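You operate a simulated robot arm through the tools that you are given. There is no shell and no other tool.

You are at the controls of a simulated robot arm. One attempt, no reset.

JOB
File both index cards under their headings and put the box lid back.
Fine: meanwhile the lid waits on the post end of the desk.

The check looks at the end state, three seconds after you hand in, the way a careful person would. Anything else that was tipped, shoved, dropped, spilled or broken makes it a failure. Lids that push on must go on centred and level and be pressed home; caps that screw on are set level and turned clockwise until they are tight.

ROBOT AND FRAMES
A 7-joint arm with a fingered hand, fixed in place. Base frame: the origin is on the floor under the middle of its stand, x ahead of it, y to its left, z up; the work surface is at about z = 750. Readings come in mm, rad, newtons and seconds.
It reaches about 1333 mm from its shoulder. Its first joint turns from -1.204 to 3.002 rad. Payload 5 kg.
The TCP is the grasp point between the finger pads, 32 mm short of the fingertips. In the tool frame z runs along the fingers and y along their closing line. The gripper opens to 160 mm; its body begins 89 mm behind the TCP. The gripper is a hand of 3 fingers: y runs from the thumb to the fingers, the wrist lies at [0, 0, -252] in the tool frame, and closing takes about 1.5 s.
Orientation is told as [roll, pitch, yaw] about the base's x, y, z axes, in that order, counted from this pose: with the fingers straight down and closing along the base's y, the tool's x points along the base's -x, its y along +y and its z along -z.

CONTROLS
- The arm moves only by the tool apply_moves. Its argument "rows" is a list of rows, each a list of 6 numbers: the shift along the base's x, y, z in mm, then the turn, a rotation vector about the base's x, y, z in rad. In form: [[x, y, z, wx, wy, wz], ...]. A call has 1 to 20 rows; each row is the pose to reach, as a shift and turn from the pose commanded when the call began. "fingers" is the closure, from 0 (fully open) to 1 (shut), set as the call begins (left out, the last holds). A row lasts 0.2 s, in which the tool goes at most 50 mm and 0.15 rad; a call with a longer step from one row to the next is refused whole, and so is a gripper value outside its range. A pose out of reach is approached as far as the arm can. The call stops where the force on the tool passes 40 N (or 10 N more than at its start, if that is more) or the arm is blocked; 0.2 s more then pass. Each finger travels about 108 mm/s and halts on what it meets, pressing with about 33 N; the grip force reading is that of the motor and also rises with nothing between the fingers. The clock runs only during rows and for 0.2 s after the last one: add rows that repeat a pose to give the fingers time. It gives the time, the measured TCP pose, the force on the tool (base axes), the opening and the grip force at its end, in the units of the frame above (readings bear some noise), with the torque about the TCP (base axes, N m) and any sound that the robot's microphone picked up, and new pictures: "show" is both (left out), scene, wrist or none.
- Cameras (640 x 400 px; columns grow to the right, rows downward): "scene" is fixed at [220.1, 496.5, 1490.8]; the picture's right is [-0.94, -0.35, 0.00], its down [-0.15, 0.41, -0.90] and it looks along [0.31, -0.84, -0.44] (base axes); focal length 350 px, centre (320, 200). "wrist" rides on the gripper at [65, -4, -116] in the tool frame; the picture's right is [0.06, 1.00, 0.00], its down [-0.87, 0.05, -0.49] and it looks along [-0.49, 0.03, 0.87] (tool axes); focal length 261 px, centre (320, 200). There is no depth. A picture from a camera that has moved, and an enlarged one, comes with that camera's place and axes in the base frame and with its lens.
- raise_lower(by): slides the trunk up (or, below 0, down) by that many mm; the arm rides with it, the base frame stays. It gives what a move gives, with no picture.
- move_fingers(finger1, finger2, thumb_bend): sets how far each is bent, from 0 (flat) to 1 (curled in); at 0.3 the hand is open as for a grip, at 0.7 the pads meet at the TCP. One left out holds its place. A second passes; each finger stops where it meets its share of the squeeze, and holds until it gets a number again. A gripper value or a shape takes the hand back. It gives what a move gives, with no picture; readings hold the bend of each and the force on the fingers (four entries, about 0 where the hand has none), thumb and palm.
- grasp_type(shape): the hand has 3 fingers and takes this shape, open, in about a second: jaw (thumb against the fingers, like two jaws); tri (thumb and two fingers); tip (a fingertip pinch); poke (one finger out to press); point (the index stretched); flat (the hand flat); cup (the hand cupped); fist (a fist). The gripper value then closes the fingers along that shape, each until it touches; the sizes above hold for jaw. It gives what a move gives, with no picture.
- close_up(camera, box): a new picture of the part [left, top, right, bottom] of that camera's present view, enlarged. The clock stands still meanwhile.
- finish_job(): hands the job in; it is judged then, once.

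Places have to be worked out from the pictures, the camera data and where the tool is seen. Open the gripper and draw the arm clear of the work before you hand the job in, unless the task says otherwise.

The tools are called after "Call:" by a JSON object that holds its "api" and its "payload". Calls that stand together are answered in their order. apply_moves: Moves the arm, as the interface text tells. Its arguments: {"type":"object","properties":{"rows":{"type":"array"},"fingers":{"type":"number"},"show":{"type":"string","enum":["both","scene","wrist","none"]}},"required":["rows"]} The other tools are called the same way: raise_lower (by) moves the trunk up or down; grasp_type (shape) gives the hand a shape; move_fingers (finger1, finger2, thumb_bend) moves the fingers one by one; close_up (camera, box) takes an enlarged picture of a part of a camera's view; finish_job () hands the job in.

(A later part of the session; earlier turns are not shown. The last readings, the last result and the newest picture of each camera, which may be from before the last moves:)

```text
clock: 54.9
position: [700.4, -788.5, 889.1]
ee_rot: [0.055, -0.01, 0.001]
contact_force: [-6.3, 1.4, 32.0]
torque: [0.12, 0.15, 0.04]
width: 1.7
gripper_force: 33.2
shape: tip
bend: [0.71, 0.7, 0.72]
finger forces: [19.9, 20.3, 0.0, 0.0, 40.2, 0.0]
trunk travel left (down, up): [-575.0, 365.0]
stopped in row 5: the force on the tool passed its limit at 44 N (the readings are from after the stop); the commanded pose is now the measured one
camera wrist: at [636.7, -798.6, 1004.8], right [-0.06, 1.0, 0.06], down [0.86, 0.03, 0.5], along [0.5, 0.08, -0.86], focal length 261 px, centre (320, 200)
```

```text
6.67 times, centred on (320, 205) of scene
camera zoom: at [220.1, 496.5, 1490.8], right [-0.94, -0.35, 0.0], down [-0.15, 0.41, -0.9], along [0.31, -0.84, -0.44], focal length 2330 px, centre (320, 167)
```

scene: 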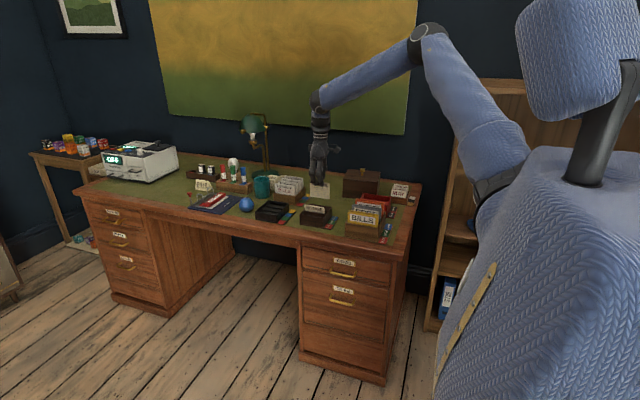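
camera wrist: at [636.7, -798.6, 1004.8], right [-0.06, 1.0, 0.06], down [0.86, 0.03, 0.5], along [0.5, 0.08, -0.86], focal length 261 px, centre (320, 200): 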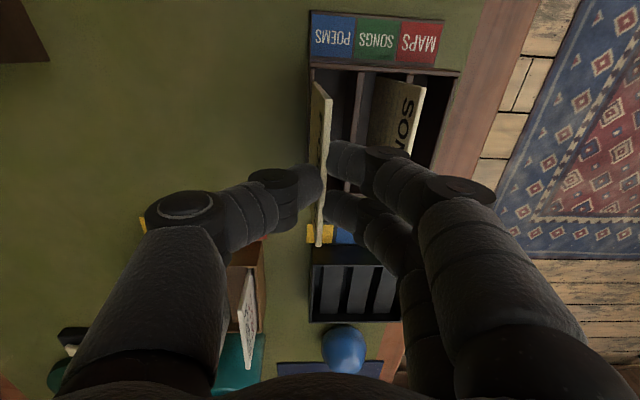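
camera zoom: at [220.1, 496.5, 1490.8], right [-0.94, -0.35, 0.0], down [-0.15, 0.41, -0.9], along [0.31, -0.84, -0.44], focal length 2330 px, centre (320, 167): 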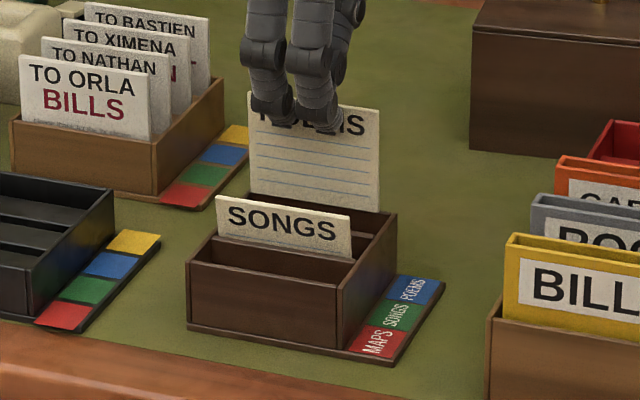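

The card's lower edge met the back-wall rim: measuring the near edge shows it leans ~0.05 rad relative to the hand, putting its bottom at y≈-790. I back up 20 mm and re-measure before trying again.

Call:
{"api": "apply_moves", "payload": {"rows": [[0, 0, 8, 0, 0, 0], [0, 0, 20, 0, 0, 0], [-3, 0, 35, 0, 0.01, 0], [-3, 0, 35, 0, 0.01, 0]], "show": "both"}}

Call:
{"api": "close_up", "payload": {"camera": "wrist", "box": [290, 60, 370, 140]}}

Call:
{"api": "close_up", "payload": {"camera": "wrist", "box": [230, 20, 430, 260]}}

Call:
{"api": "close_up", "payload": {"camera": "scene", "box": [290, 165, 350, 235]}}

```text
clock: 55.9
position: [698.0, -789.3, 918.4]
ee_rot: [0.059, 0.006, 0.0]
contact_force: [-0.3, -0.2, -0.7]
torque: [-0.01, 0.0, -0.02]
width: 0.5
gripper_force: 32.7
shape: tip
bend: [0.7, 0.7, 0.71]
finger forces: [15.7, 15.7, 0.0, 0.0, 31.4, 0.0]
trunk travel left (down, up): [-575.0, 365.0]
camera wrist: at [635.1, -799.7, 1034.9], right [-0.06, 1.0, 0.06], down [0.87, 0.03, 0.49], along [0.49, 0.08, -0.87], focal length 261 px, centre (320, 200)
```

scene: 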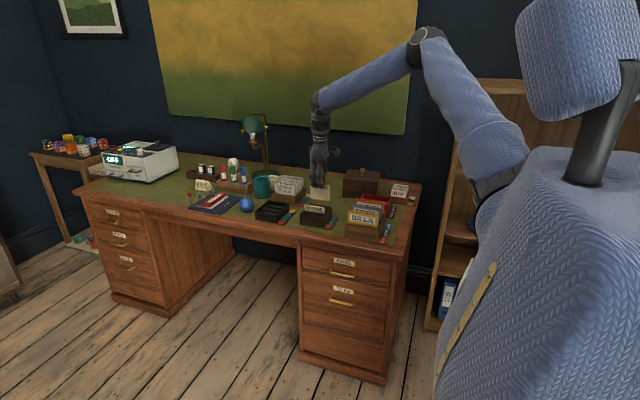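
wrist: 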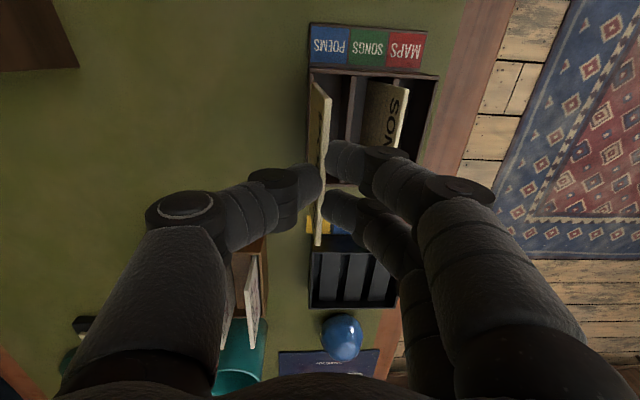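

```text
5.00 times, centred on (330, 100) of wrist
camera zoom: at [635.1, -799.7, 1034.9], right [-0.06, 1.0, 0.06], down [0.87, 0.03, 0.49], along [0.49, 0.08, -0.87], focal length 1303 px, centre (270, 700)
```

zoom: 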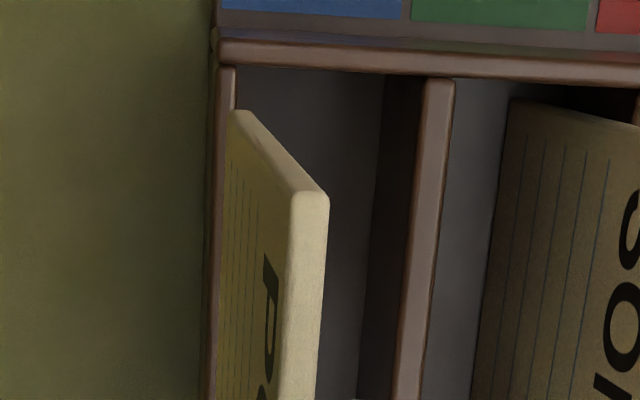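

```text
1.67 times, centred on (330, 140) of wrist
camera zoom: at [635.1, -799.7, 1034.9], right [-0.06, 1.0, 0.06], down [0.87, 0.03, 0.49], along [0.49, 0.08, -0.87], focal length 434 px, centre (303, 300)
```

zoom: 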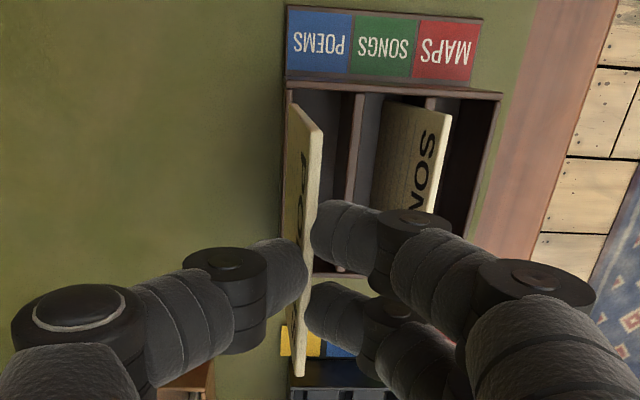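

```text
5.71 times, centred on (320, 200) of scene
camera zoom: at [220.1, 496.5, 1490.8], right [-0.94, -0.35, 0.0], down [-0.15, 0.41, -0.9], along [0.31, -0.84, -0.44], focal length 1997 px, centre (320, 200)
```

zoom: 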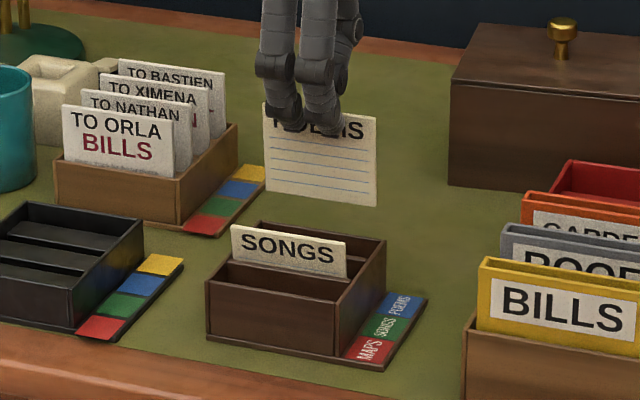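

Box and SONGS are unchanged. The card now leans ~0.11 rad relative to the hand, so I tilt the hand a further +0.1, shift slightly, and check the card's bottom edge before descending.

Call:
{"api": "apply_moves", "payload": {"rows": [[-0.6, -1, 0, 0.05, 0, 0], [-1.2, -2.5, 0, 0.1, 0, 0], [-1.2, -2.5, 0, 0.1, 0, 0]], "show": "both"}}

Call:
{"api": "close_up", "payload": {"camera": "wrist", "box": [290, 60, 370, 140]}}

Call:
{"api": "close_up", "payload": {"camera": "wrist", "box": [280, 180, 360, 260]}}

Call:
{"api": "close_up", "payload": {"camera": "scene", "box": [290, 165, 350, 235]}}

```text
clock: 56.7
position: [695.8, -793.1, 918.6]
ee_rot: [0.159, 0.007, 0.002]
contact_force: [0.4, 0.5, 0.0]
torque: [-0.01, -0.01, -0.01]
width: 0.7
gripper_force: 33.0
shape: tip
bend: [0.7, 0.7, 0.71]
finger forces: [15.6, 15.7, 0.0, 0.0, 31.4, 0.1]
trunk travel left (down, up): [-575.0, 365.0]
camera wrist: at [633.8, -813.5, 1033.6], right [-0.06, 0.99, 0.16], down [0.87, -0.02, 0.49], along [0.49, 0.17, -0.86], focal length 261 px, centre (320, 200)
```

scene: 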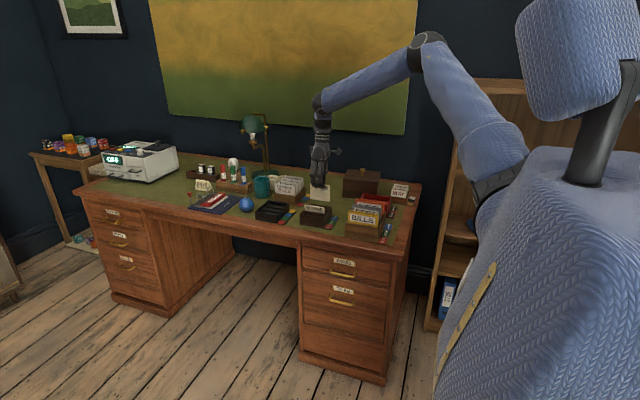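
wrist: 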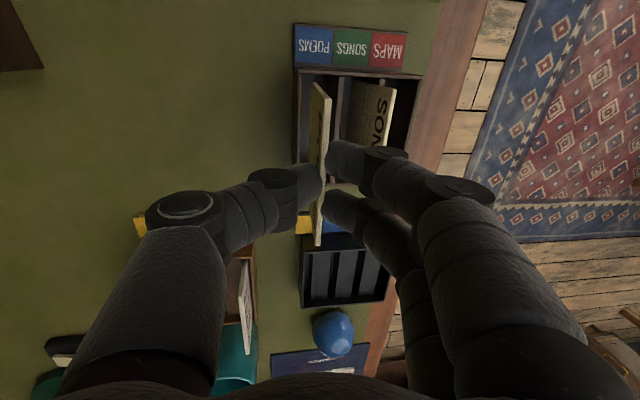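

```text
5.00 times, centred on (330, 100) of wrist
camera zoom: at [633.8, -813.5, 1033.6], right [-0.06, 0.99, 0.16], down [0.87, -0.02, 0.49], along [0.49, 0.17, -0.86], focal length 1303 px, centre (270, 700)
```

zoom: 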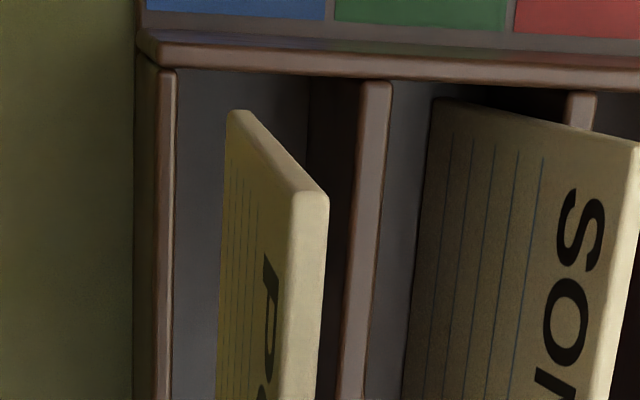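

```text
5.00 times, centred on (320, 220) of wrist
camera zoom: at [633.8, -813.5, 1033.6], right [-0.06, 0.99, 0.16], down [0.87, -0.02, 0.49], along [0.49, 0.17, -0.86], focal length 1303 px, centre (320, 100)
```

zoom: 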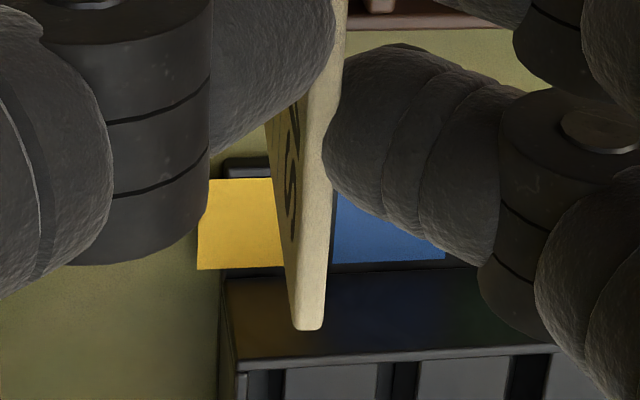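

```text
5.71 times, centred on (320, 200) of scene
camera zoom: at [220.1, 496.5, 1490.8], right [-0.94, -0.35, 0.0], down [-0.15, 0.41, -0.9], along [0.31, -0.84, -0.44], focal length 1997 px, centre (320, 200)
```

zoom: 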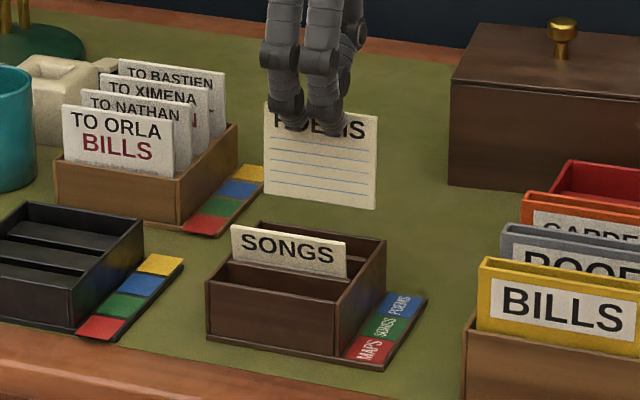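

Now the card's bottom is at y≈-784 and top at ≈-787, inside the slot (≈-790.5…-760.5), with ~4 mm clearance at both ends. I descend past the rim gently.

Call:
{"api": "apply_moves", "payload": {"rows": [[0, 0, -10, 0, 0, 0], [0, 0, -18, 0, 0, 0], [0, 0, -23, 0, 0, 0], [0, 0, -27, 0, 0, 0], [0, 0, -31, 0, 0, 0], [0, 0, -35, 0, 0, 0]], "show": "wrist"}}

Call:
{"api": "close_up", "payload": {"camera": "wrist", "box": [270, 40, 370, 140]}}

Call:
{"api": "close_up", "payload": {"camera": "scene", "box": [290, 165, 350, 235]}}

```text
clock: 58.1
position: [696.7, -792.3, 884.0]
ee_rot: [0.159, 0.005, 0.001]
contact_force: [0.2, 0.6, -0.4]
torque: [0.02, 0.02, 0.03]
width: 0.4
gripper_force: 32.7
shape: tip
bend: [0.7, 0.7, 0.71]
finger forces: [15.7, 15.7, 0.1, 0.0, 31.4, 0.0]
trunk travel left (down, up): [-575.0, 365.0]
camera wrist: at [634.0, -813.8, 998.7], right [-0.06, 0.99, 0.16], down [0.87, -0.02, 0.49], along [0.49, 0.17, -0.86], focal length 261 px, centre (320, 200)
```

wrist: 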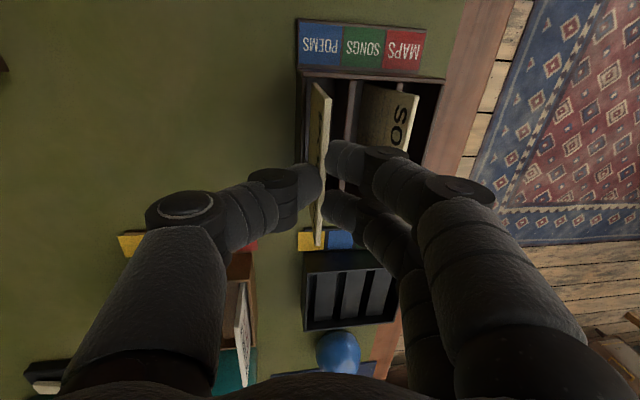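

```text
4.00 times, centred on (320, 90) of wrist
camera zoom: at [634.0, -813.8, 998.7], right [-0.06, 0.99, 0.16], down [0.87, -0.02, 0.49], along [0.49, 0.17, -0.86], focal length 1043 px, centre (320, 640)
```

zoom: 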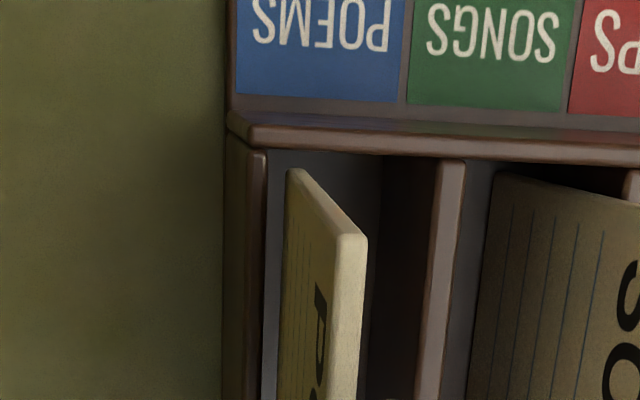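

```text
5.71 times, centred on (320, 200) of scene
camera zoom: at [220.1, 496.5, 1490.8], right [-0.94, -0.35, 0.0], down [-0.15, 0.41, -0.9], along [0.31, -0.84, -0.44], focal length 1997 px, centre (320, 200)
```

zoom: 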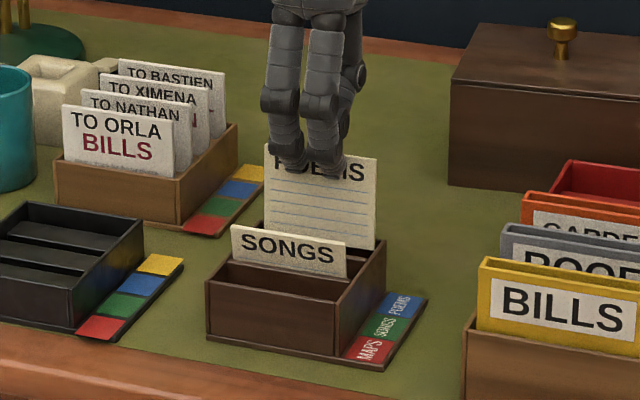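

The card is inside the POEMS slot with no contact. Continuing down to just above the floor.

Call:
{"api": "apply_moves", "payload": {"rows": [[0, 0, -8, 0, 0, 0], [0, 0, -15, 0, 0, 0], [0, 0, -21, 0, 0, 0], [0, 0, -26, 0, 0, 0], [0, 0, -29, 0, 0, 0], [0, 0, -29, 0, 0, 0]], "show": "wrist"}}

Call:
{"api": "close_up", "payload": {"camera": "wrist", "box": [270, 40, 430, 220]}}

Call:
{"api": "close_up", "payload": {"camera": "scene", "box": [290, 165, 350, 235]}}

```text
clock: 59.5
position: [696.1, -792.1, 854.5]
ee_rot: [0.159, 0.005, 0.001]
contact_force: [-0.3, -0.3, 0.2]
torque: [0.0, 0.03, -0.03]
width: 0.1
gripper_force: 32.6
shape: tip
bend: [0.7, 0.7, 0.71]
finger forces: [15.7, 15.7, 0.0, 0.0, 31.4, 0.0]
trunk travel left (down, up): [-575.0, 365.0]
camera wrist: at [633.7, -813.4, 969.2], right [-0.06, 0.99, 0.16], down [0.87, -0.02, 0.49], along [0.49, 0.17, -0.86], focal length 261 px, centre (320, 200)
```

wrist: 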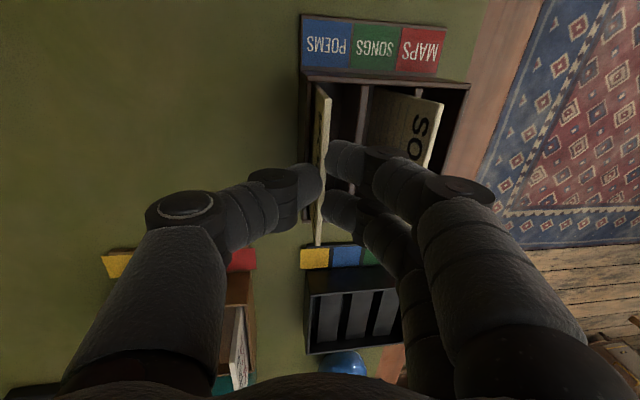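

```text
2.22 times, centred on (350, 130) of wrist
camera zoom: at [633.7, -813.4, 969.2], right [-0.06, 0.99, 0.16], down [0.87, -0.02, 0.49], along [0.49, 0.17, -0.86], focal length 579 px, centre (253, 356)
```

zoom: 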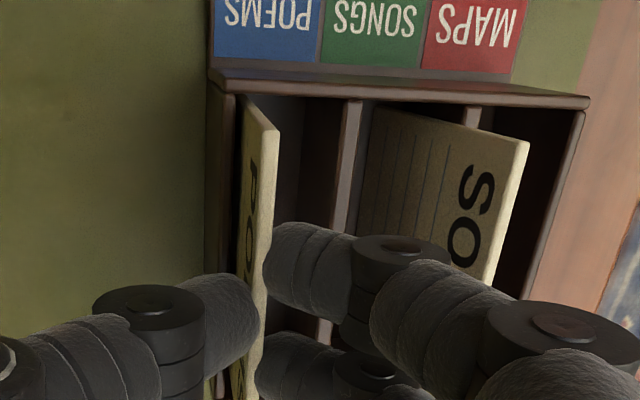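

```text
5.71 times, centred on (320, 200) of scene
camera zoom: at [220.1, 496.5, 1490.8], right [-0.94, -0.35, 0.0], down [-0.15, 0.41, -0.9], along [0.31, -0.84, -0.44], focal length 1997 px, centre (320, 200)
```

zoom: 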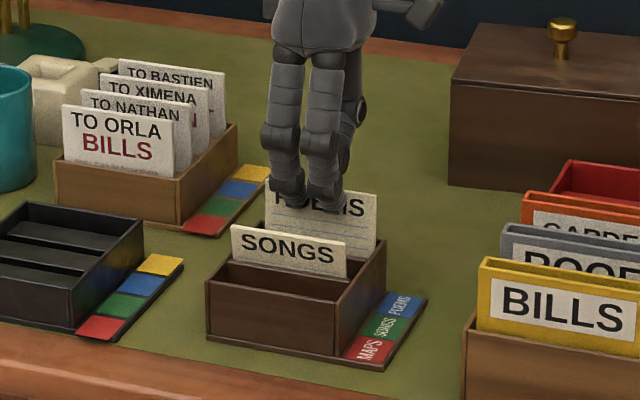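

The card hangs just above the floor, clear of the walls. A few more small steps down.

Call:
{"api": "apply_moves", "payload": {"rows": [[0, 0, -1.5, 0, 0, 0], [0, 0, -3, 0, 0, 0]], "show": "none"}}

Call:
{"api": "apply_moves", "payload": {"rows": [[0, 0, -1, 0, 0, 0], [0, 0, -2, 0, 0, 0]], "show": "none"}}

```text
clock: 60.1
position: [697.4, -791.5, 851.1]
ee_rot: [0.158, 0.005, 0.002]
contact_force: [0.0, -0.3, -0.3]
torque: [-0.05, 0.0, -0.03]
width: 0.6
gripper_force: 32.8
shape: tip
bend: [0.7, 0.7, 0.71]
finger forces: [15.7, 15.7, 0.1, 0.0, 31.3, 0.0]
trunk travel left (down, up): [-575.0, 365.0]
```

```text
clock: 60.7
position: [696.3, -792.9, 850.0]
ee_rot: [0.158, 0.004, -0.001]
contact_force: [0.7, 0.4, 0.5]
torque: [-0.02, 0.01, 0.02]
width: 0.4
gripper_force: 32.8
shape: tip
bend: [0.7, 0.7, 0.71]
finger forces: [15.7, 15.7, 0.0, 0.0, 31.4, 0.0]
trunk travel left (down, up): [-575.0, 365.0]
```

Still no contact; I take 1.5 mm more and release it in two stages.

Call:
{"api": "apply_moves", "payload": {"rows": [[0, 0, -1, 0, 0, 0], [0, 0, -1.5, 0, 0, 0]], "show": "none"}}

Call:
{"api": "apply_moves", "payload": {"rows": [[0, 0, 0, 0, 0, 0], [0, 0, 0, 0, 0, 0], [0, 0, 0, 0, 0, 0]], "fingers": 0.92, "show": "wrist"}}

Call:
{"api": "close_up", "payload": {"camera": "wrist", "box": [270, 40, 430, 260]}}

Call:
{"api": "close_up", "payload": {"camera": "scene", "box": [290, 175, 350, 235]}}

```text
clock: 61.3
position: [696.8, -792.3, 848.5]
ee_rot: [0.158, 0.005, 0.002]
contact_force: [-0.4, 0.7, 0.3]
torque: [-0.02, 0.01, -0.01]
width: 0.3
gripper_force: 33.0
shape: tip
bend: [0.7, 0.7, 0.71]
finger forces: [15.7, 15.7, 0.1, 0.1, 31.3, 0.0]
trunk travel left (down, up): [-575.0, 365.0]
```

```text
clock: 62.1
position: [696.2, -792.5, 847.9]
ee_rot: [0.159, 0.005, 0.0]
contact_force: [-0.2, -0.2, 0.3]
torque: [0.0, 0.02, 0.03]
width: 12.8
gripper_force: 0.0
shape: tip
bend: [0.71, 0.71, 0.7]
finger forces: [0.0, 0.0, 0.1, 0.1, 0.0, 0.0]
trunk travel left (down, up): [-575.0, 365.0]
camera wrist: at [634.2, -813.5, 963.1], right [-0.06, 0.99, 0.16], down [0.87, -0.02, 0.49], along [0.49, 0.17, -0.86], focal length 261 px, centre (320, 200)
```

wrist: 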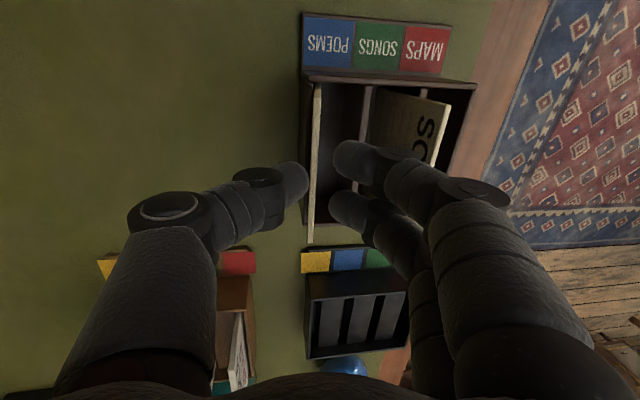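

```text
1.82 times, centred on (350, 150) of wrist
camera zoom: at [634.2, -813.5, 963.1], right [-0.06, 0.99, 0.16], down [0.87, -0.02, 0.49], along [0.49, 0.17, -0.86], focal length 474 px, centre (266, 291)
```

zoom: 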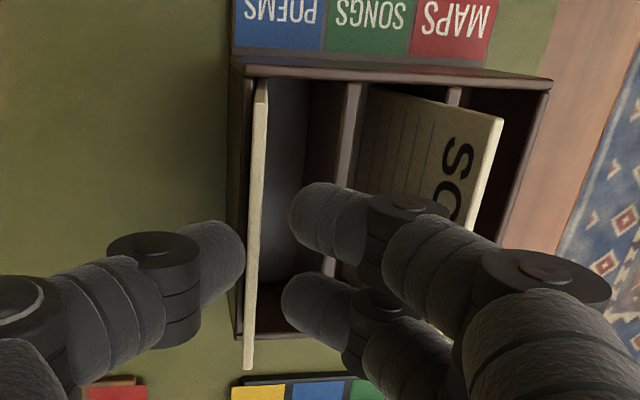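

```text
6.67 times, centred on (320, 205) of scene
camera zoom: at [220.1, 496.5, 1490.8], right [-0.94, -0.35, 0.0], down [-0.15, 0.41, -0.9], along [0.31, -0.84, -0.44], focal length 2330 px, centre (320, 167)
```

zoom: 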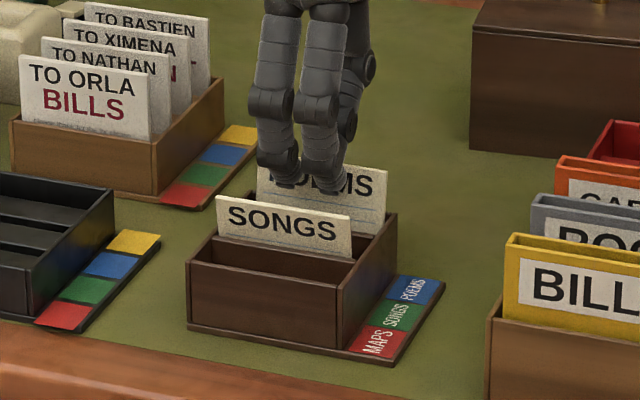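

POEMS leans nearly upright on the back wall of its slot. I open a little more and withdraw straight up, then level the hand.

Call:
{"api": "apply_moves", "payload": {"rows": [[0, 0, 0, 0, 0, 0], [0, 0, 0, 0, 0, 0]], "fingers": 0.82, "show": "none"}}

Call:
{"api": "apply_moves", "payload": {"rows": [[0, 0, 15, 0, 0, 0], [0, 0, 40, 0, 0, 0], [0, 0, 80, 0, 0, 0], [0, 0, 120, -0.06, -0.005, 0], [0, 0, 160, -0.16, -0.005, 0], [0, 0, 200, -0.16, -0.005, 0], [0, 0, 200, -0.16, -0.005, 0]], "show": "both"}}

Call:
{"api": "close_up", "payload": {"camera": "wrist", "box": [270, 40, 430, 200]}}

Call:
{"api": "close_up", "payload": {"camera": "scene", "box": [280, 165, 400, 235]}}

```text
clock: 62.7
position: [696.4, -792.0, 847.8]
ee_rot: [0.162, 0.005, 0.002]
contact_force: [-0.6, -0.4, 1.2]
torque: [0.01, 0.04, 0.01]
width: 28.3
gripper_force: 0.1
shape: tip
bend: [0.73, 0.73, 0.7]
finger forces: [0.0, 0.1, 0.0, 0.1, 0.1, 0.0]
trunk travel left (down, up): [-575.0, 365.0]
```

```text
clock: 64.3
position: [696.8, -793.2, 1048.5]
ee_rot: [-0.001, 0.0, 0.0]
contact_force: [0.1, -0.1, 0.2]
torque: [0.0, 0.02, -0.02]
width: 28.5
gripper_force: 0.0
shape: tip
bend: [0.73, 0.73, 0.7]
finger forces: [0.0, 0.0, 0.1, 0.1, 0.1, 0.0]
trunk travel left (down, up): [-575.0, 365.0]
camera wrist: at [633.2, -795.4, 1164.9], right [-0.06, 1.0, 0.0], down [0.87, 0.06, 0.49], along [0.49, 0.03, -0.87], focal length 261 px, centre (320, 200)
```

scene: 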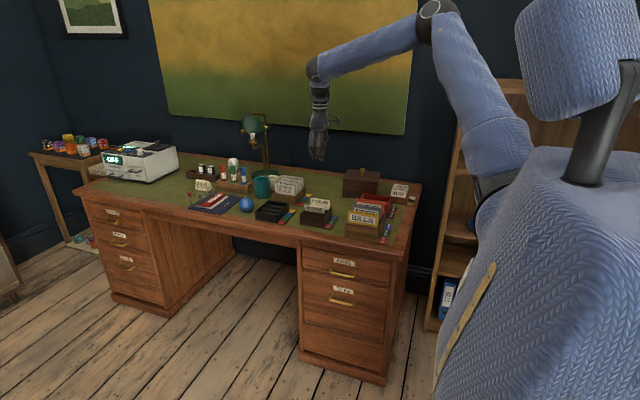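
wrist: 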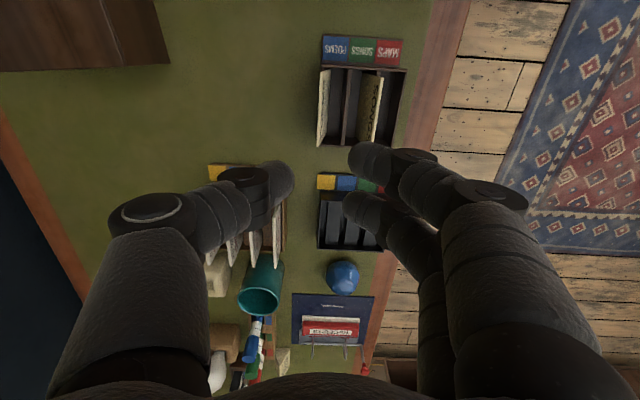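

```text
2.50 times, centred on (350, 120) of wrist
camera zoom: at [633.2, -795.4, 1164.9], right [-0.06, 1.0, 0.0], down [0.87, 0.06, 0.49], along [0.49, 0.03, -0.87], focal length 652 px, centre (245, 400)
```

zoom: 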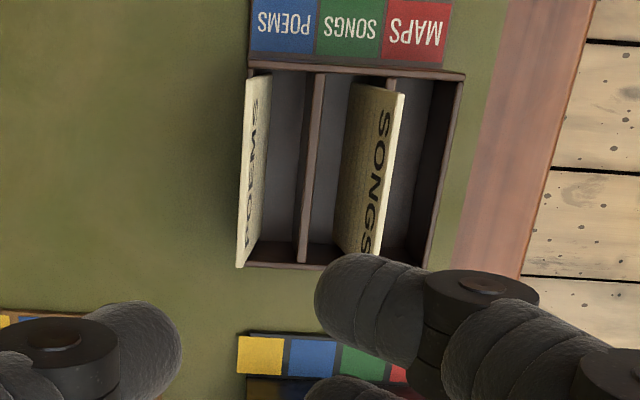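

```text
5.33 times, centred on (340, 200) of scene
camera zoom: at [220.1, 496.5, 1490.8], right [-0.94, -0.35, 0.0], down [-0.15, 0.41, -0.9], along [0.31, -0.84, -0.44], focal length 1864 px, centre (213, 200)
```

zoom: 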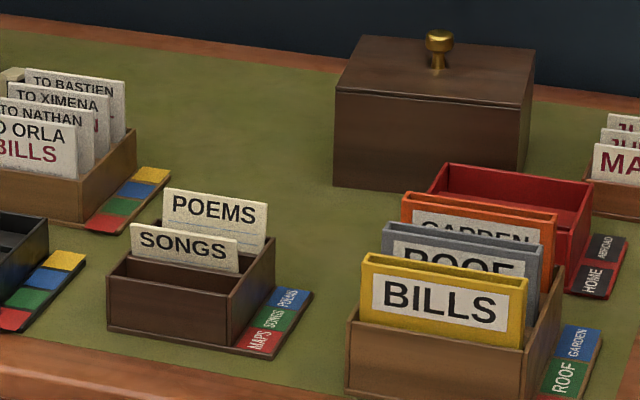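

Both cards are filed under POEMS and SONGS. Next I return over the lid (same hand pose as when I released it) and check the knob position.

Call:
{"api": "apply_moves", "payload": {"rows": [[-15, -40, 0, 0, 0, 0], [-30, -80, 0, 0, 0, 0], [-45, -120, 0, 0, 0, 0], [-60, -160, 0, 0, 0, 0], [-75, -200, 0, 0, 0, 0], [-90, -240, 0, 0, 0, 0], [-102, -275, 0, 0, 0, 0], [-109.7, -297.6, -20, 0, 0, 0], [-109.7, -297.6, -60, 0, 0, 0], [-109.7, -297.6, -90, 0, 0, 0], [-109.7, -297.6, -90, 0, 0, 0]], "fingers": 0.4, "show": "both"}}

Call:
{"api": "close_up", "payload": {"camera": "wrist", "box": [200, 40, 440, 240]}}

```text
clock: 66.7
position: [586.3, -1090.7, 959.6]
ee_rot: [-0.001, 0.0, 0.003]
contact_force: [-0.3, -0.7, 0.3]
torque: [0.0, -0.01, 0.02]
width: 95.3
gripper_force: 0.2
shape: tip
bend: [0.71, 0.71, 0.7]
finger forces: [0.1, 0.1, 0.1, 0.0, 0.0, 0.1]
trunk travel left (down, up): [-575.0, 365.0]
camera wrist: at [523.5, -1092.3, 1075.8], right [-0.06, 1.0, 0.0], down [0.87, 0.06, 0.49], along [0.49, 0.03, -0.87], focal length 261 px, centre (320, 200)
```

scene: 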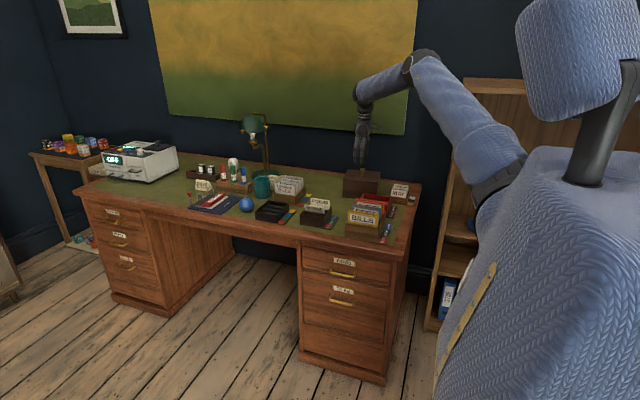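
wrist: 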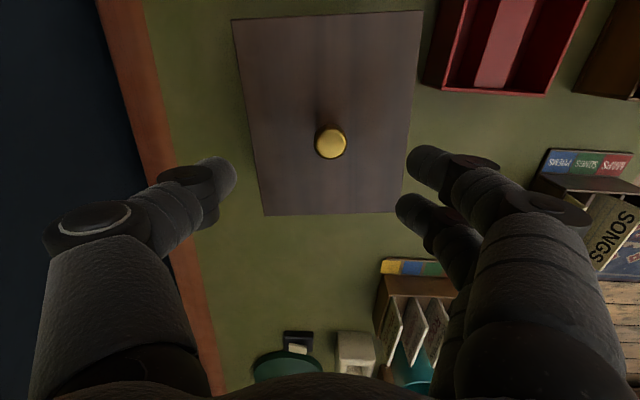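

```text
2.00 times, centred on (320, 140) of wrist
camera zoom: at [523.5, -1092.3, 1075.8], right [-0.06, 1.0, 0.0], down [0.87, 0.06, 0.49], along [0.49, 0.03, -0.87], focal length 521 px, centre (320, 320)
```

zoom: 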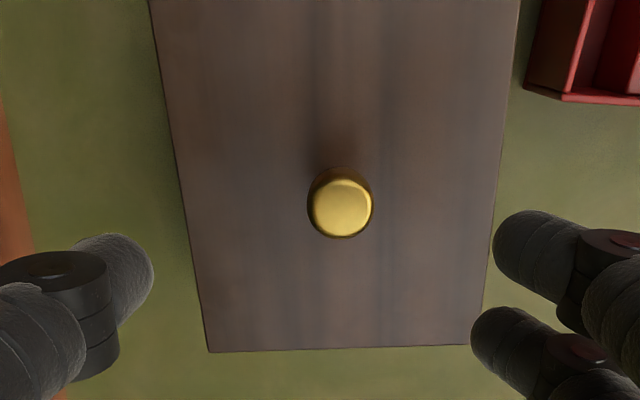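

The lid sits with a slight yaw (~+0.10 rad) from the earlier grip, centre ≈(584.5, -1080). I'll regrip at the same relative pose, then correct the yaw with the wrist. Descending now with the knob ~8 mm to the finger side, where the grip naturally holds it.

Call:
{"api": "apply_moves", "payload": {"rows": [[0, 2, -20, 0, 0, 0], [0, 2, -40, 0, 0, 0], [0, 2, -56, 0, 0, 0], [0, 2, -68, 0, 0, 0], [0, 2, -72, 0, 0, 0], [0, 2, -72, 0, 0, 0]], "show": "wrist"}}

Call:
{"api": "close_up", "payload": {"camera": "wrist", "box": [220, 100, 460, 260]}}

Call:
{"api": "close_up", "payload": {"camera": "scene", "box": [335, 150, 395, 210]}}

```text
clock: 68.1
position: [587.0, -1088.2, 886.4]
ee_rot: [-0.001, 0.0, 0.003]
contact_force: [0.7, -0.8, -0.5]
torque: [-0.01, -0.03, -0.03]
width: 95.3
gripper_force: 0.0
shape: tip
bend: [0.71, 0.71, 0.7]
finger forces: [0.0, 0.1, 0.0, 0.0, 0.1, 0.0]
trunk travel left (down, up): [-575.0, 365.0]
camera wrist: at [523.8, -1091.2, 1002.2], right [-0.06, 1.0, 0.0], down [0.87, 0.06, 0.49], along [0.49, 0.03, -0.87], focal length 261 px, centre (320, 200)
```

wrist: 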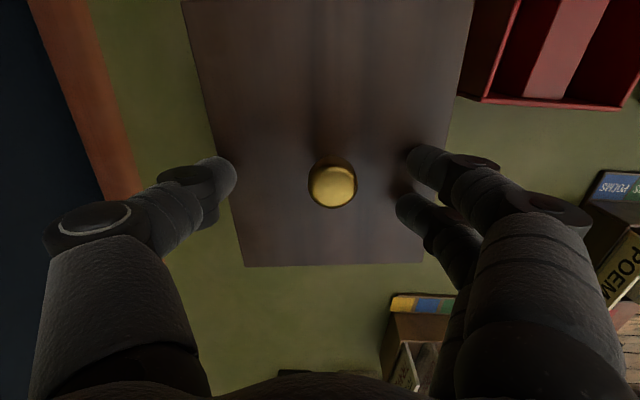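

```text
2.50 times, centred on (340, 180) of wrist
camera zoom: at [523.8, -1091.2, 1002.2], right [-0.06, 1.0, 0.0], down [0.87, 0.06, 0.49], along [0.49, 0.03, -0.87], focal length 652 px, centre (270, 250)
```

zoom: 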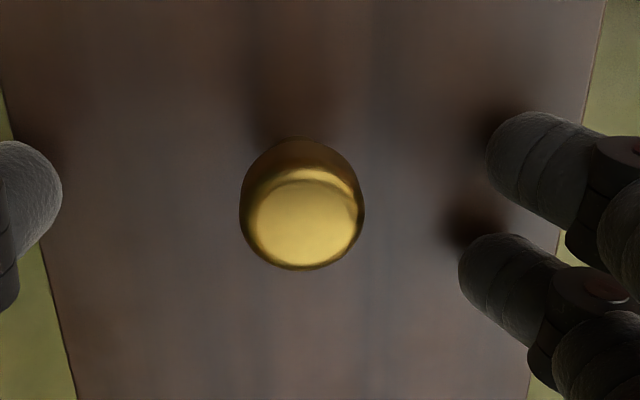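

```text
6.67 times, centred on (365, 180) of scene
camera zoom: at [220.1, 496.5, 1490.8], right [-0.94, -0.35, 0.0], down [-0.15, 0.41, -0.9], along [0.31, -0.84, -0.44], focal length 2330 px, centre (20, 333)
```

zoom: 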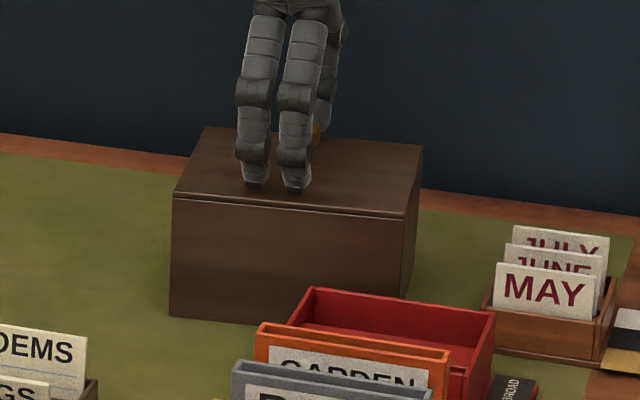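

The knob is within ~2 mm of where the grip settled last time. Closing on it.

Call:
{"api": "apply_moves", "payload": {"rows": [[0, 0, 0, 0, 0, 0], [0, 0, 0, 0, 0, 0], [0, 0, 0, 0, 0, 0], [0, 0, 0, 0, 0, 0], [0, 0, 0, 0, 0, 0], [0, 0, 0, 0, 0, 0], [0, 0, 0, 0, 0, 0]], "fingers": 1, "show": "wrist"}}

Call:
{"api": "close_up", "payload": {"camera": "wrist", "box": [220, 100, 460, 260]}}

Call:
{"api": "close_up", "payload": {"camera": "scene", "box": [335, 150, 395, 210]}}

```text
clock: 69.7
position: [587.1, -1088.6, 886.1]
ee_rot: [-0.001, -0.001, 0.001]
contact_force: [1.0, -0.2, 0.7]
torque: [0.01, -0.02, -0.01]
width: 0.8
gripper_force: 33.4
shape: tip
bend: [0.72, 0.66, 0.72]
finger forces: [14.7, 0.1, 0.1, 0.0, 26.2, 0.0]
trunk travel left (down, up): [-575.0, 365.0]
camera wrist: at [523.9, -1091.3, 1002.1], right [-0.06, 1.0, 0.0], down [0.87, 0.06, 0.49], along [0.49, 0.03, -0.87], focal length 261 px, centre (320, 200)
```

wrist: 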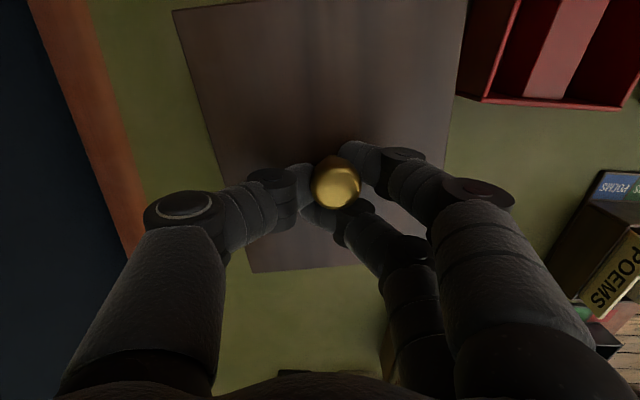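

```text
2.50 times, centred on (340, 180) of wrist
camera zoom: at [523.9, -1091.3, 1002.1], right [-0.06, 1.0, 0.0], down [0.87, 0.06, 0.49], along [0.49, 0.03, -0.87], focal length 652 px, centre (270, 250)
```

zoom: 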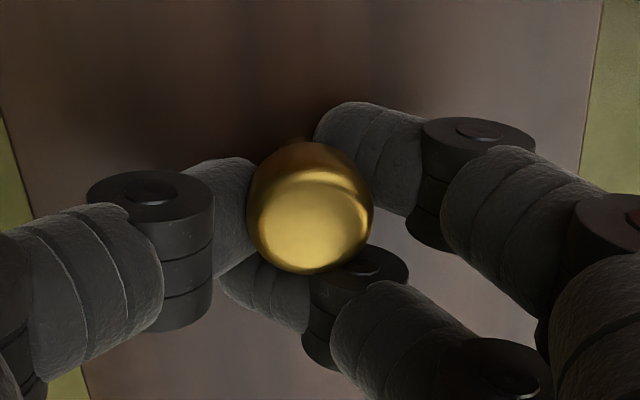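

```text
6.67 times, centred on (365, 180) of scene
camera zoom: at [220.1, 496.5, 1490.8], right [-0.94, -0.35, 0.0], down [-0.15, 0.41, -0.9], along [0.31, -0.84, -0.44], focal length 2330 px, centre (20, 333)
```

zoom: 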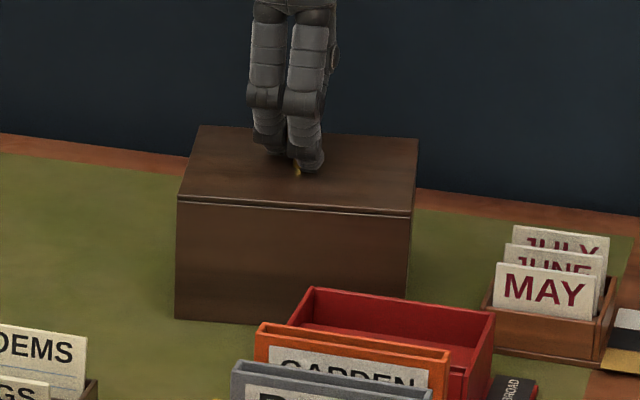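

The lid turned a bit more under the grip but is held as before. I lift it ~150 mm and measure its yaw and level from pictures.

Call:
{"api": "apply_moves", "payload": {"rows": [[0, 0, 5, 0, 0, 0], [0, 0, 12, 0, 0, 0], [0, 0, 25, 0, 0, 0], [0, 0, 50, 0, 0, 0], [0, 0, 80, 0, 0, 0], [0, 0, 110, 0, 0, 0], [0, 0, 140, 0, 0, 0], [0, 0, 160, 0, 0, 0], [0, 0, 160, 0, 0, 0]], "show": "both"}}

Call:
{"api": "close_up", "payload": {"camera": "scene", "box": [325, 110, 405, 190]}}

Call:
{"api": "close_up", "payload": {"camera": "wrist", "box": [150, 0, 500, 300]}}

```text
clock: 71.7
position: [587.0, -1088.2, 1046.1]
ee_rot: [-0.002, 0.001, 0.002]
contact_force: [-0.1, 1.2, -1.8]
torque: [-0.02, -0.03, 0.0]
width: 0.9
gripper_force: 32.9
shape: tip
bend: [0.72, 0.66, 0.72]
finger forces: [16.1, 0.0, 0.0, 0.0, 26.9, 0.1]
trunk travel left (down, up): [-575.0, 365.0]
camera wrist: at [523.7, -1091.2, 1162.3], right [-0.06, 1.0, 0.0], down [0.87, 0.06, 0.49], along [0.49, 0.03, -0.87], focal length 261 px, centre (320, 200)
```

scene: 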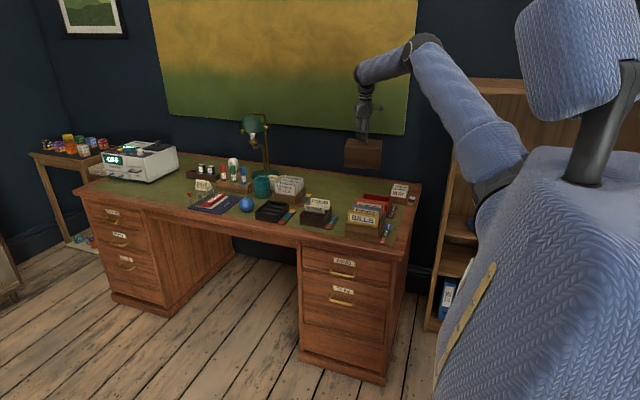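
wrist: 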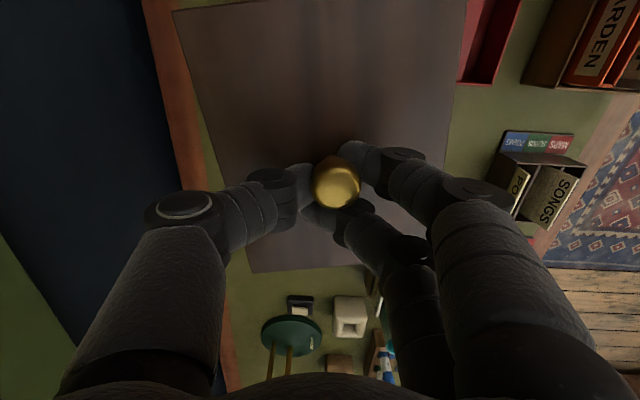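

```text
5.00 times, centred on (365, 150) of scene
camera zoom: at [220.1, 496.5, 1490.8], right [-0.94, -0.35, 0.0], down [-0.15, 0.41, -0.9], along [0.31, -0.84, -0.44], focal length 1747 px, centre (95, 450)
```

zoom: 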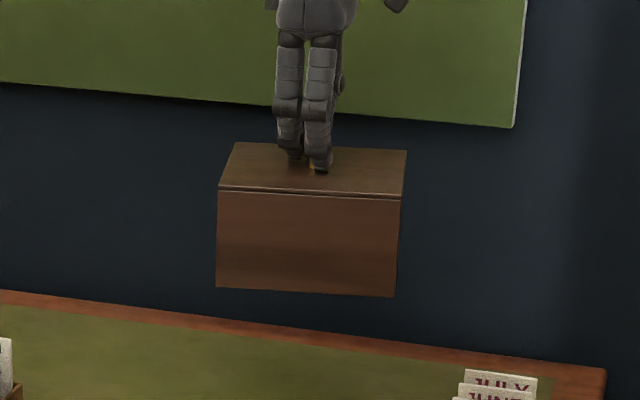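

```text
1.33 times, centred on (325, 150) of wrist
camera zoom: at [523.7, -1091.2, 1162.3], right [-0.06, 1.0, 0.0], down [0.87, 0.06, 0.49], along [0.49, 0.03, -0.87], focal length 348 px, centre (313, 267)
```

zoom: 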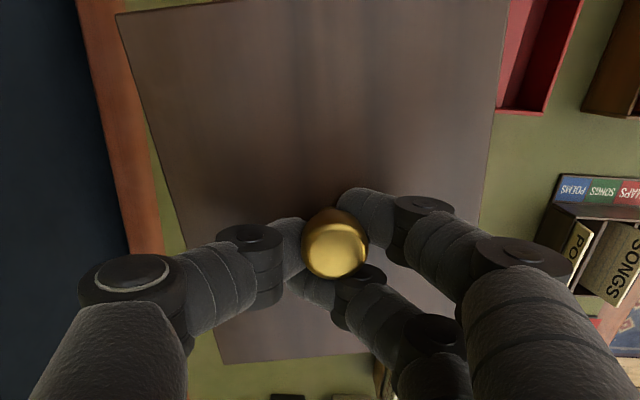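

The lid is held level with a yaw of ≈+0.17 rad and its centre ≈9 mm to the finger side. I carry it back over the box while turning the wrist -0.17 rad to square it up.

Call:
{"api": "apply_moves", "payload": {"rows": [[10, 40, 0, 0, 0, -0.02], [20, 80, 0, 0, 0, -0.04], [32, 120, 0, 0, 0, -0.06], [44, 160, 0, 0, 0, -0.08], [56, 200, 0, 0, 0, -0.1], [68, 240, 0, 0, 0, -0.12], [80, 280, 0, 0, 0, -0.14], [90, 315, 0, 0, 0, -0.16], [94.4, 340.4, 0, 0, 0, -0.17], [94.4, 340.4, 0, 0, 0, -0.17]], "show": "both"}}

Call:
{"api": "close_up", "payload": {"camera": "scene", "box": [280, 130, 370, 240]}}

Call:
{"api": "close_up", "payload": {"camera": "wrist", "box": [150, 0, 500, 300]}}

```text
clock: 73.9
position: [681.3, -749.3, 1047.0]
ee_rot: [-0.002, -0.002, -0.169]
contact_force: [-0.6, -0.3, -1.6]
torque: [0.0, -0.05, -0.03]
width: 0.7
gripper_force: 32.8
shape: tip
bend: [0.72, 0.66, 0.72]
finger forces: [16.9, 0.0, 0.0, 0.0, 28.0, 0.0]
trunk travel left (down, up): [-575.0, 365.0]
camera wrist: at [618.7, -740.1, 1162.8], right [0.11, 0.99, 0.0], down [0.87, -0.09, 0.49], along [0.49, -0.05, -0.87], focal length 261 px, centre (320, 200)
```

scene: 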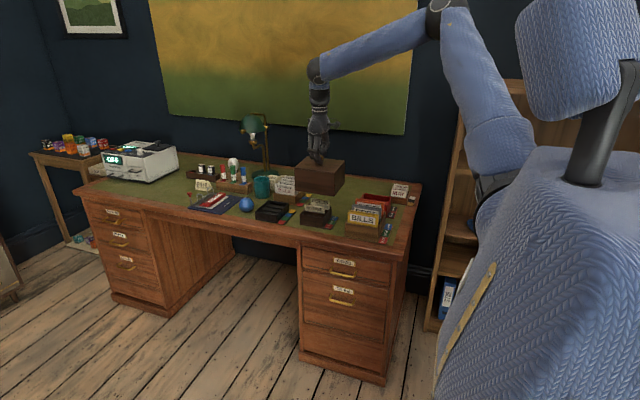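
wrist: 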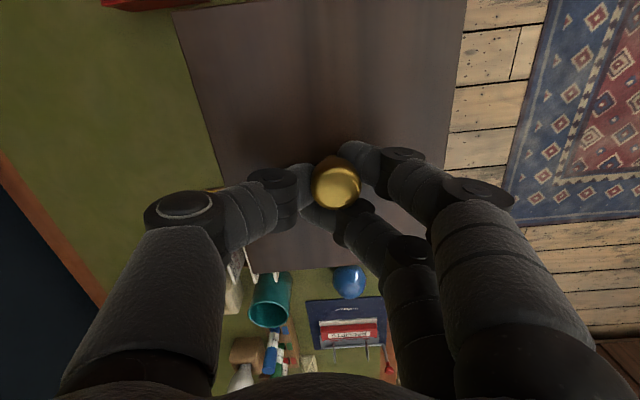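

```text
3.64 times, centred on (325, 185) of scene
camera zoom: at [220.1, 496.5, 1490.8], right [-0.94, -0.35, 0.0], down [-0.15, 0.41, -0.9], along [0.31, -0.84, -0.44], focal length 1271 px, centre (302, 254)
```

zoom: 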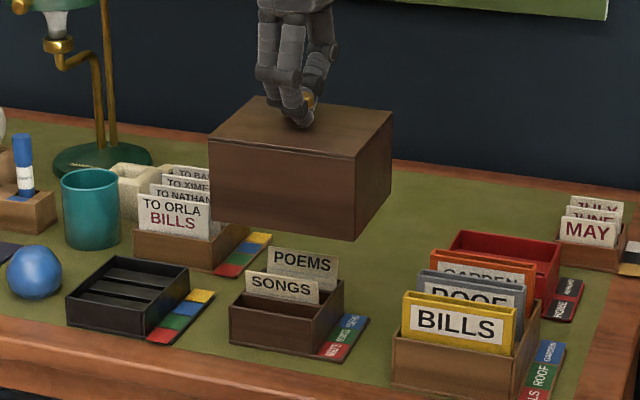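

```text
1.33 times, centred on (325, 150) of wrist
camera zoom: at [618.7, -740.1, 1162.8], right [0.11, 0.99, 0.0], down [0.87, -0.09, 0.49], along [0.49, -0.05, -0.87], focal length 348 px, centre (313, 267)
```

zoom: 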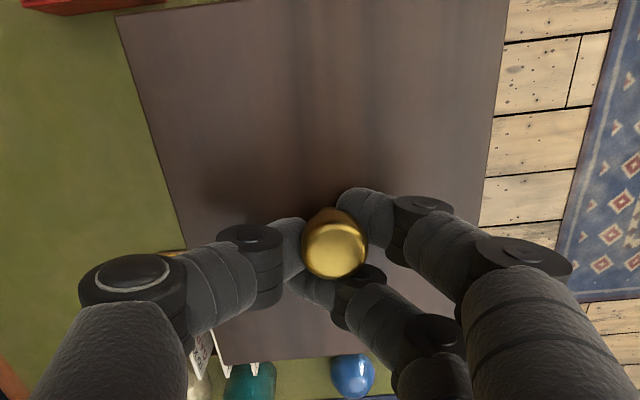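

The lid is above the box. I zoom in from the scene camera to measure how square and level it is.

Call:
{"api": "close_up", "payload": {"camera": "scene", "box": [285, 140, 345, 210]}}

Call:
{"api": "close_up", "payload": {"camera": "scene", "box": [325, 160, 345, 210]}}

Call:
{"api": "close_up", "payload": {"camera": "wrist", "box": [160, 0, 260, 60]}}

Call:
{"api": "close_up", "payload": {"camera": "wrist", "box": [200, 220, 420, 300]}}

Call:
{"api": "close_up", "payload": {"camera": "wrist", "box": [400, 0, 500, 190]}}

```text
5.71 times, centred on (315, 175) of scene
camera zoom: at [220.1, 496.5, 1490.8], right [-0.94, -0.35, 0.0], down [-0.15, 0.41, -0.9], along [0.31, -0.84, -0.44], focal length 1997 px, centre (349, 343)
```

zoom: 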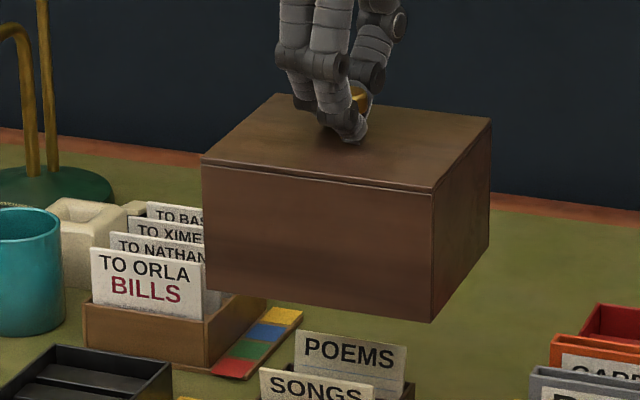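

```text
8.00 times, centred on (335, 185) of scene
camera zoom: at [220.1, 496.5, 1490.8], right [-0.94, -0.35, 0.0], down [-0.15, 0.41, -0.9], along [0.31, -0.84, -0.44], focal length 2796 px, centre (200, 320)
```

zoom: 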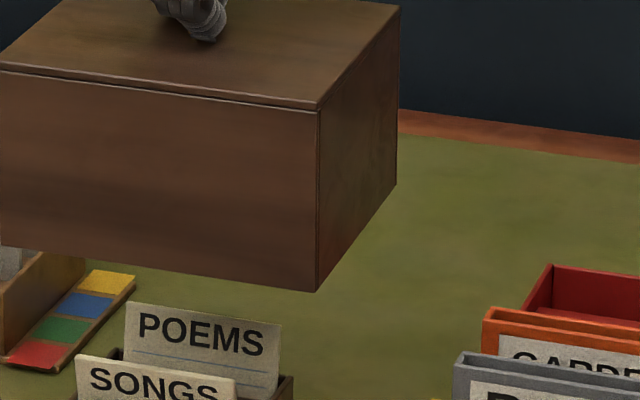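

```text
6.40 times, centred on (210, 30) of wrist
camera zoom: at [618.7, -740.1, 1162.8], right [0.11, 0.99, 0.0], down [0.87, -0.09, 0.49], along [0.49, -0.05, -0.87], focal length 1668 px, centre (1024, 1288)
```

zoom: 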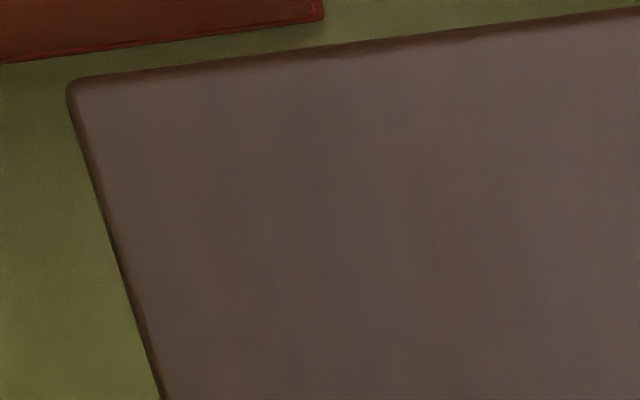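

```text
2.91 times, centred on (310, 260) of wrist
camera zoom: at [618.7, -740.1, 1162.8], right [0.11, 0.99, 0.0], down [0.87, -0.09, 0.49], along [0.49, -0.05, -0.87], focal length 758 px, centre (349, 26)
```

zoom: 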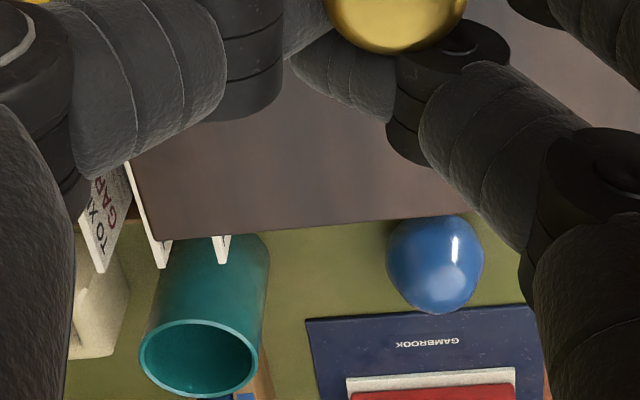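

```text
2.11 times, centred on (450, 95) of wrist
camera zoom: at [618.7, -740.1, 1162.8], right [0.11, 0.99, 0.0], down [0.87, -0.09, 0.49], along [0.49, -0.05, -0.87], focal length 549 px, centre (46, 421)
```

zoom: 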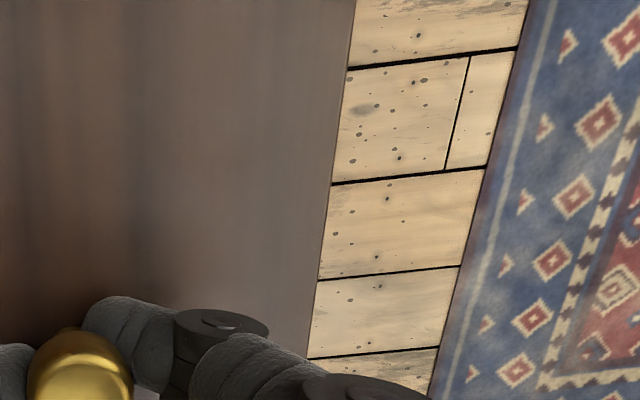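

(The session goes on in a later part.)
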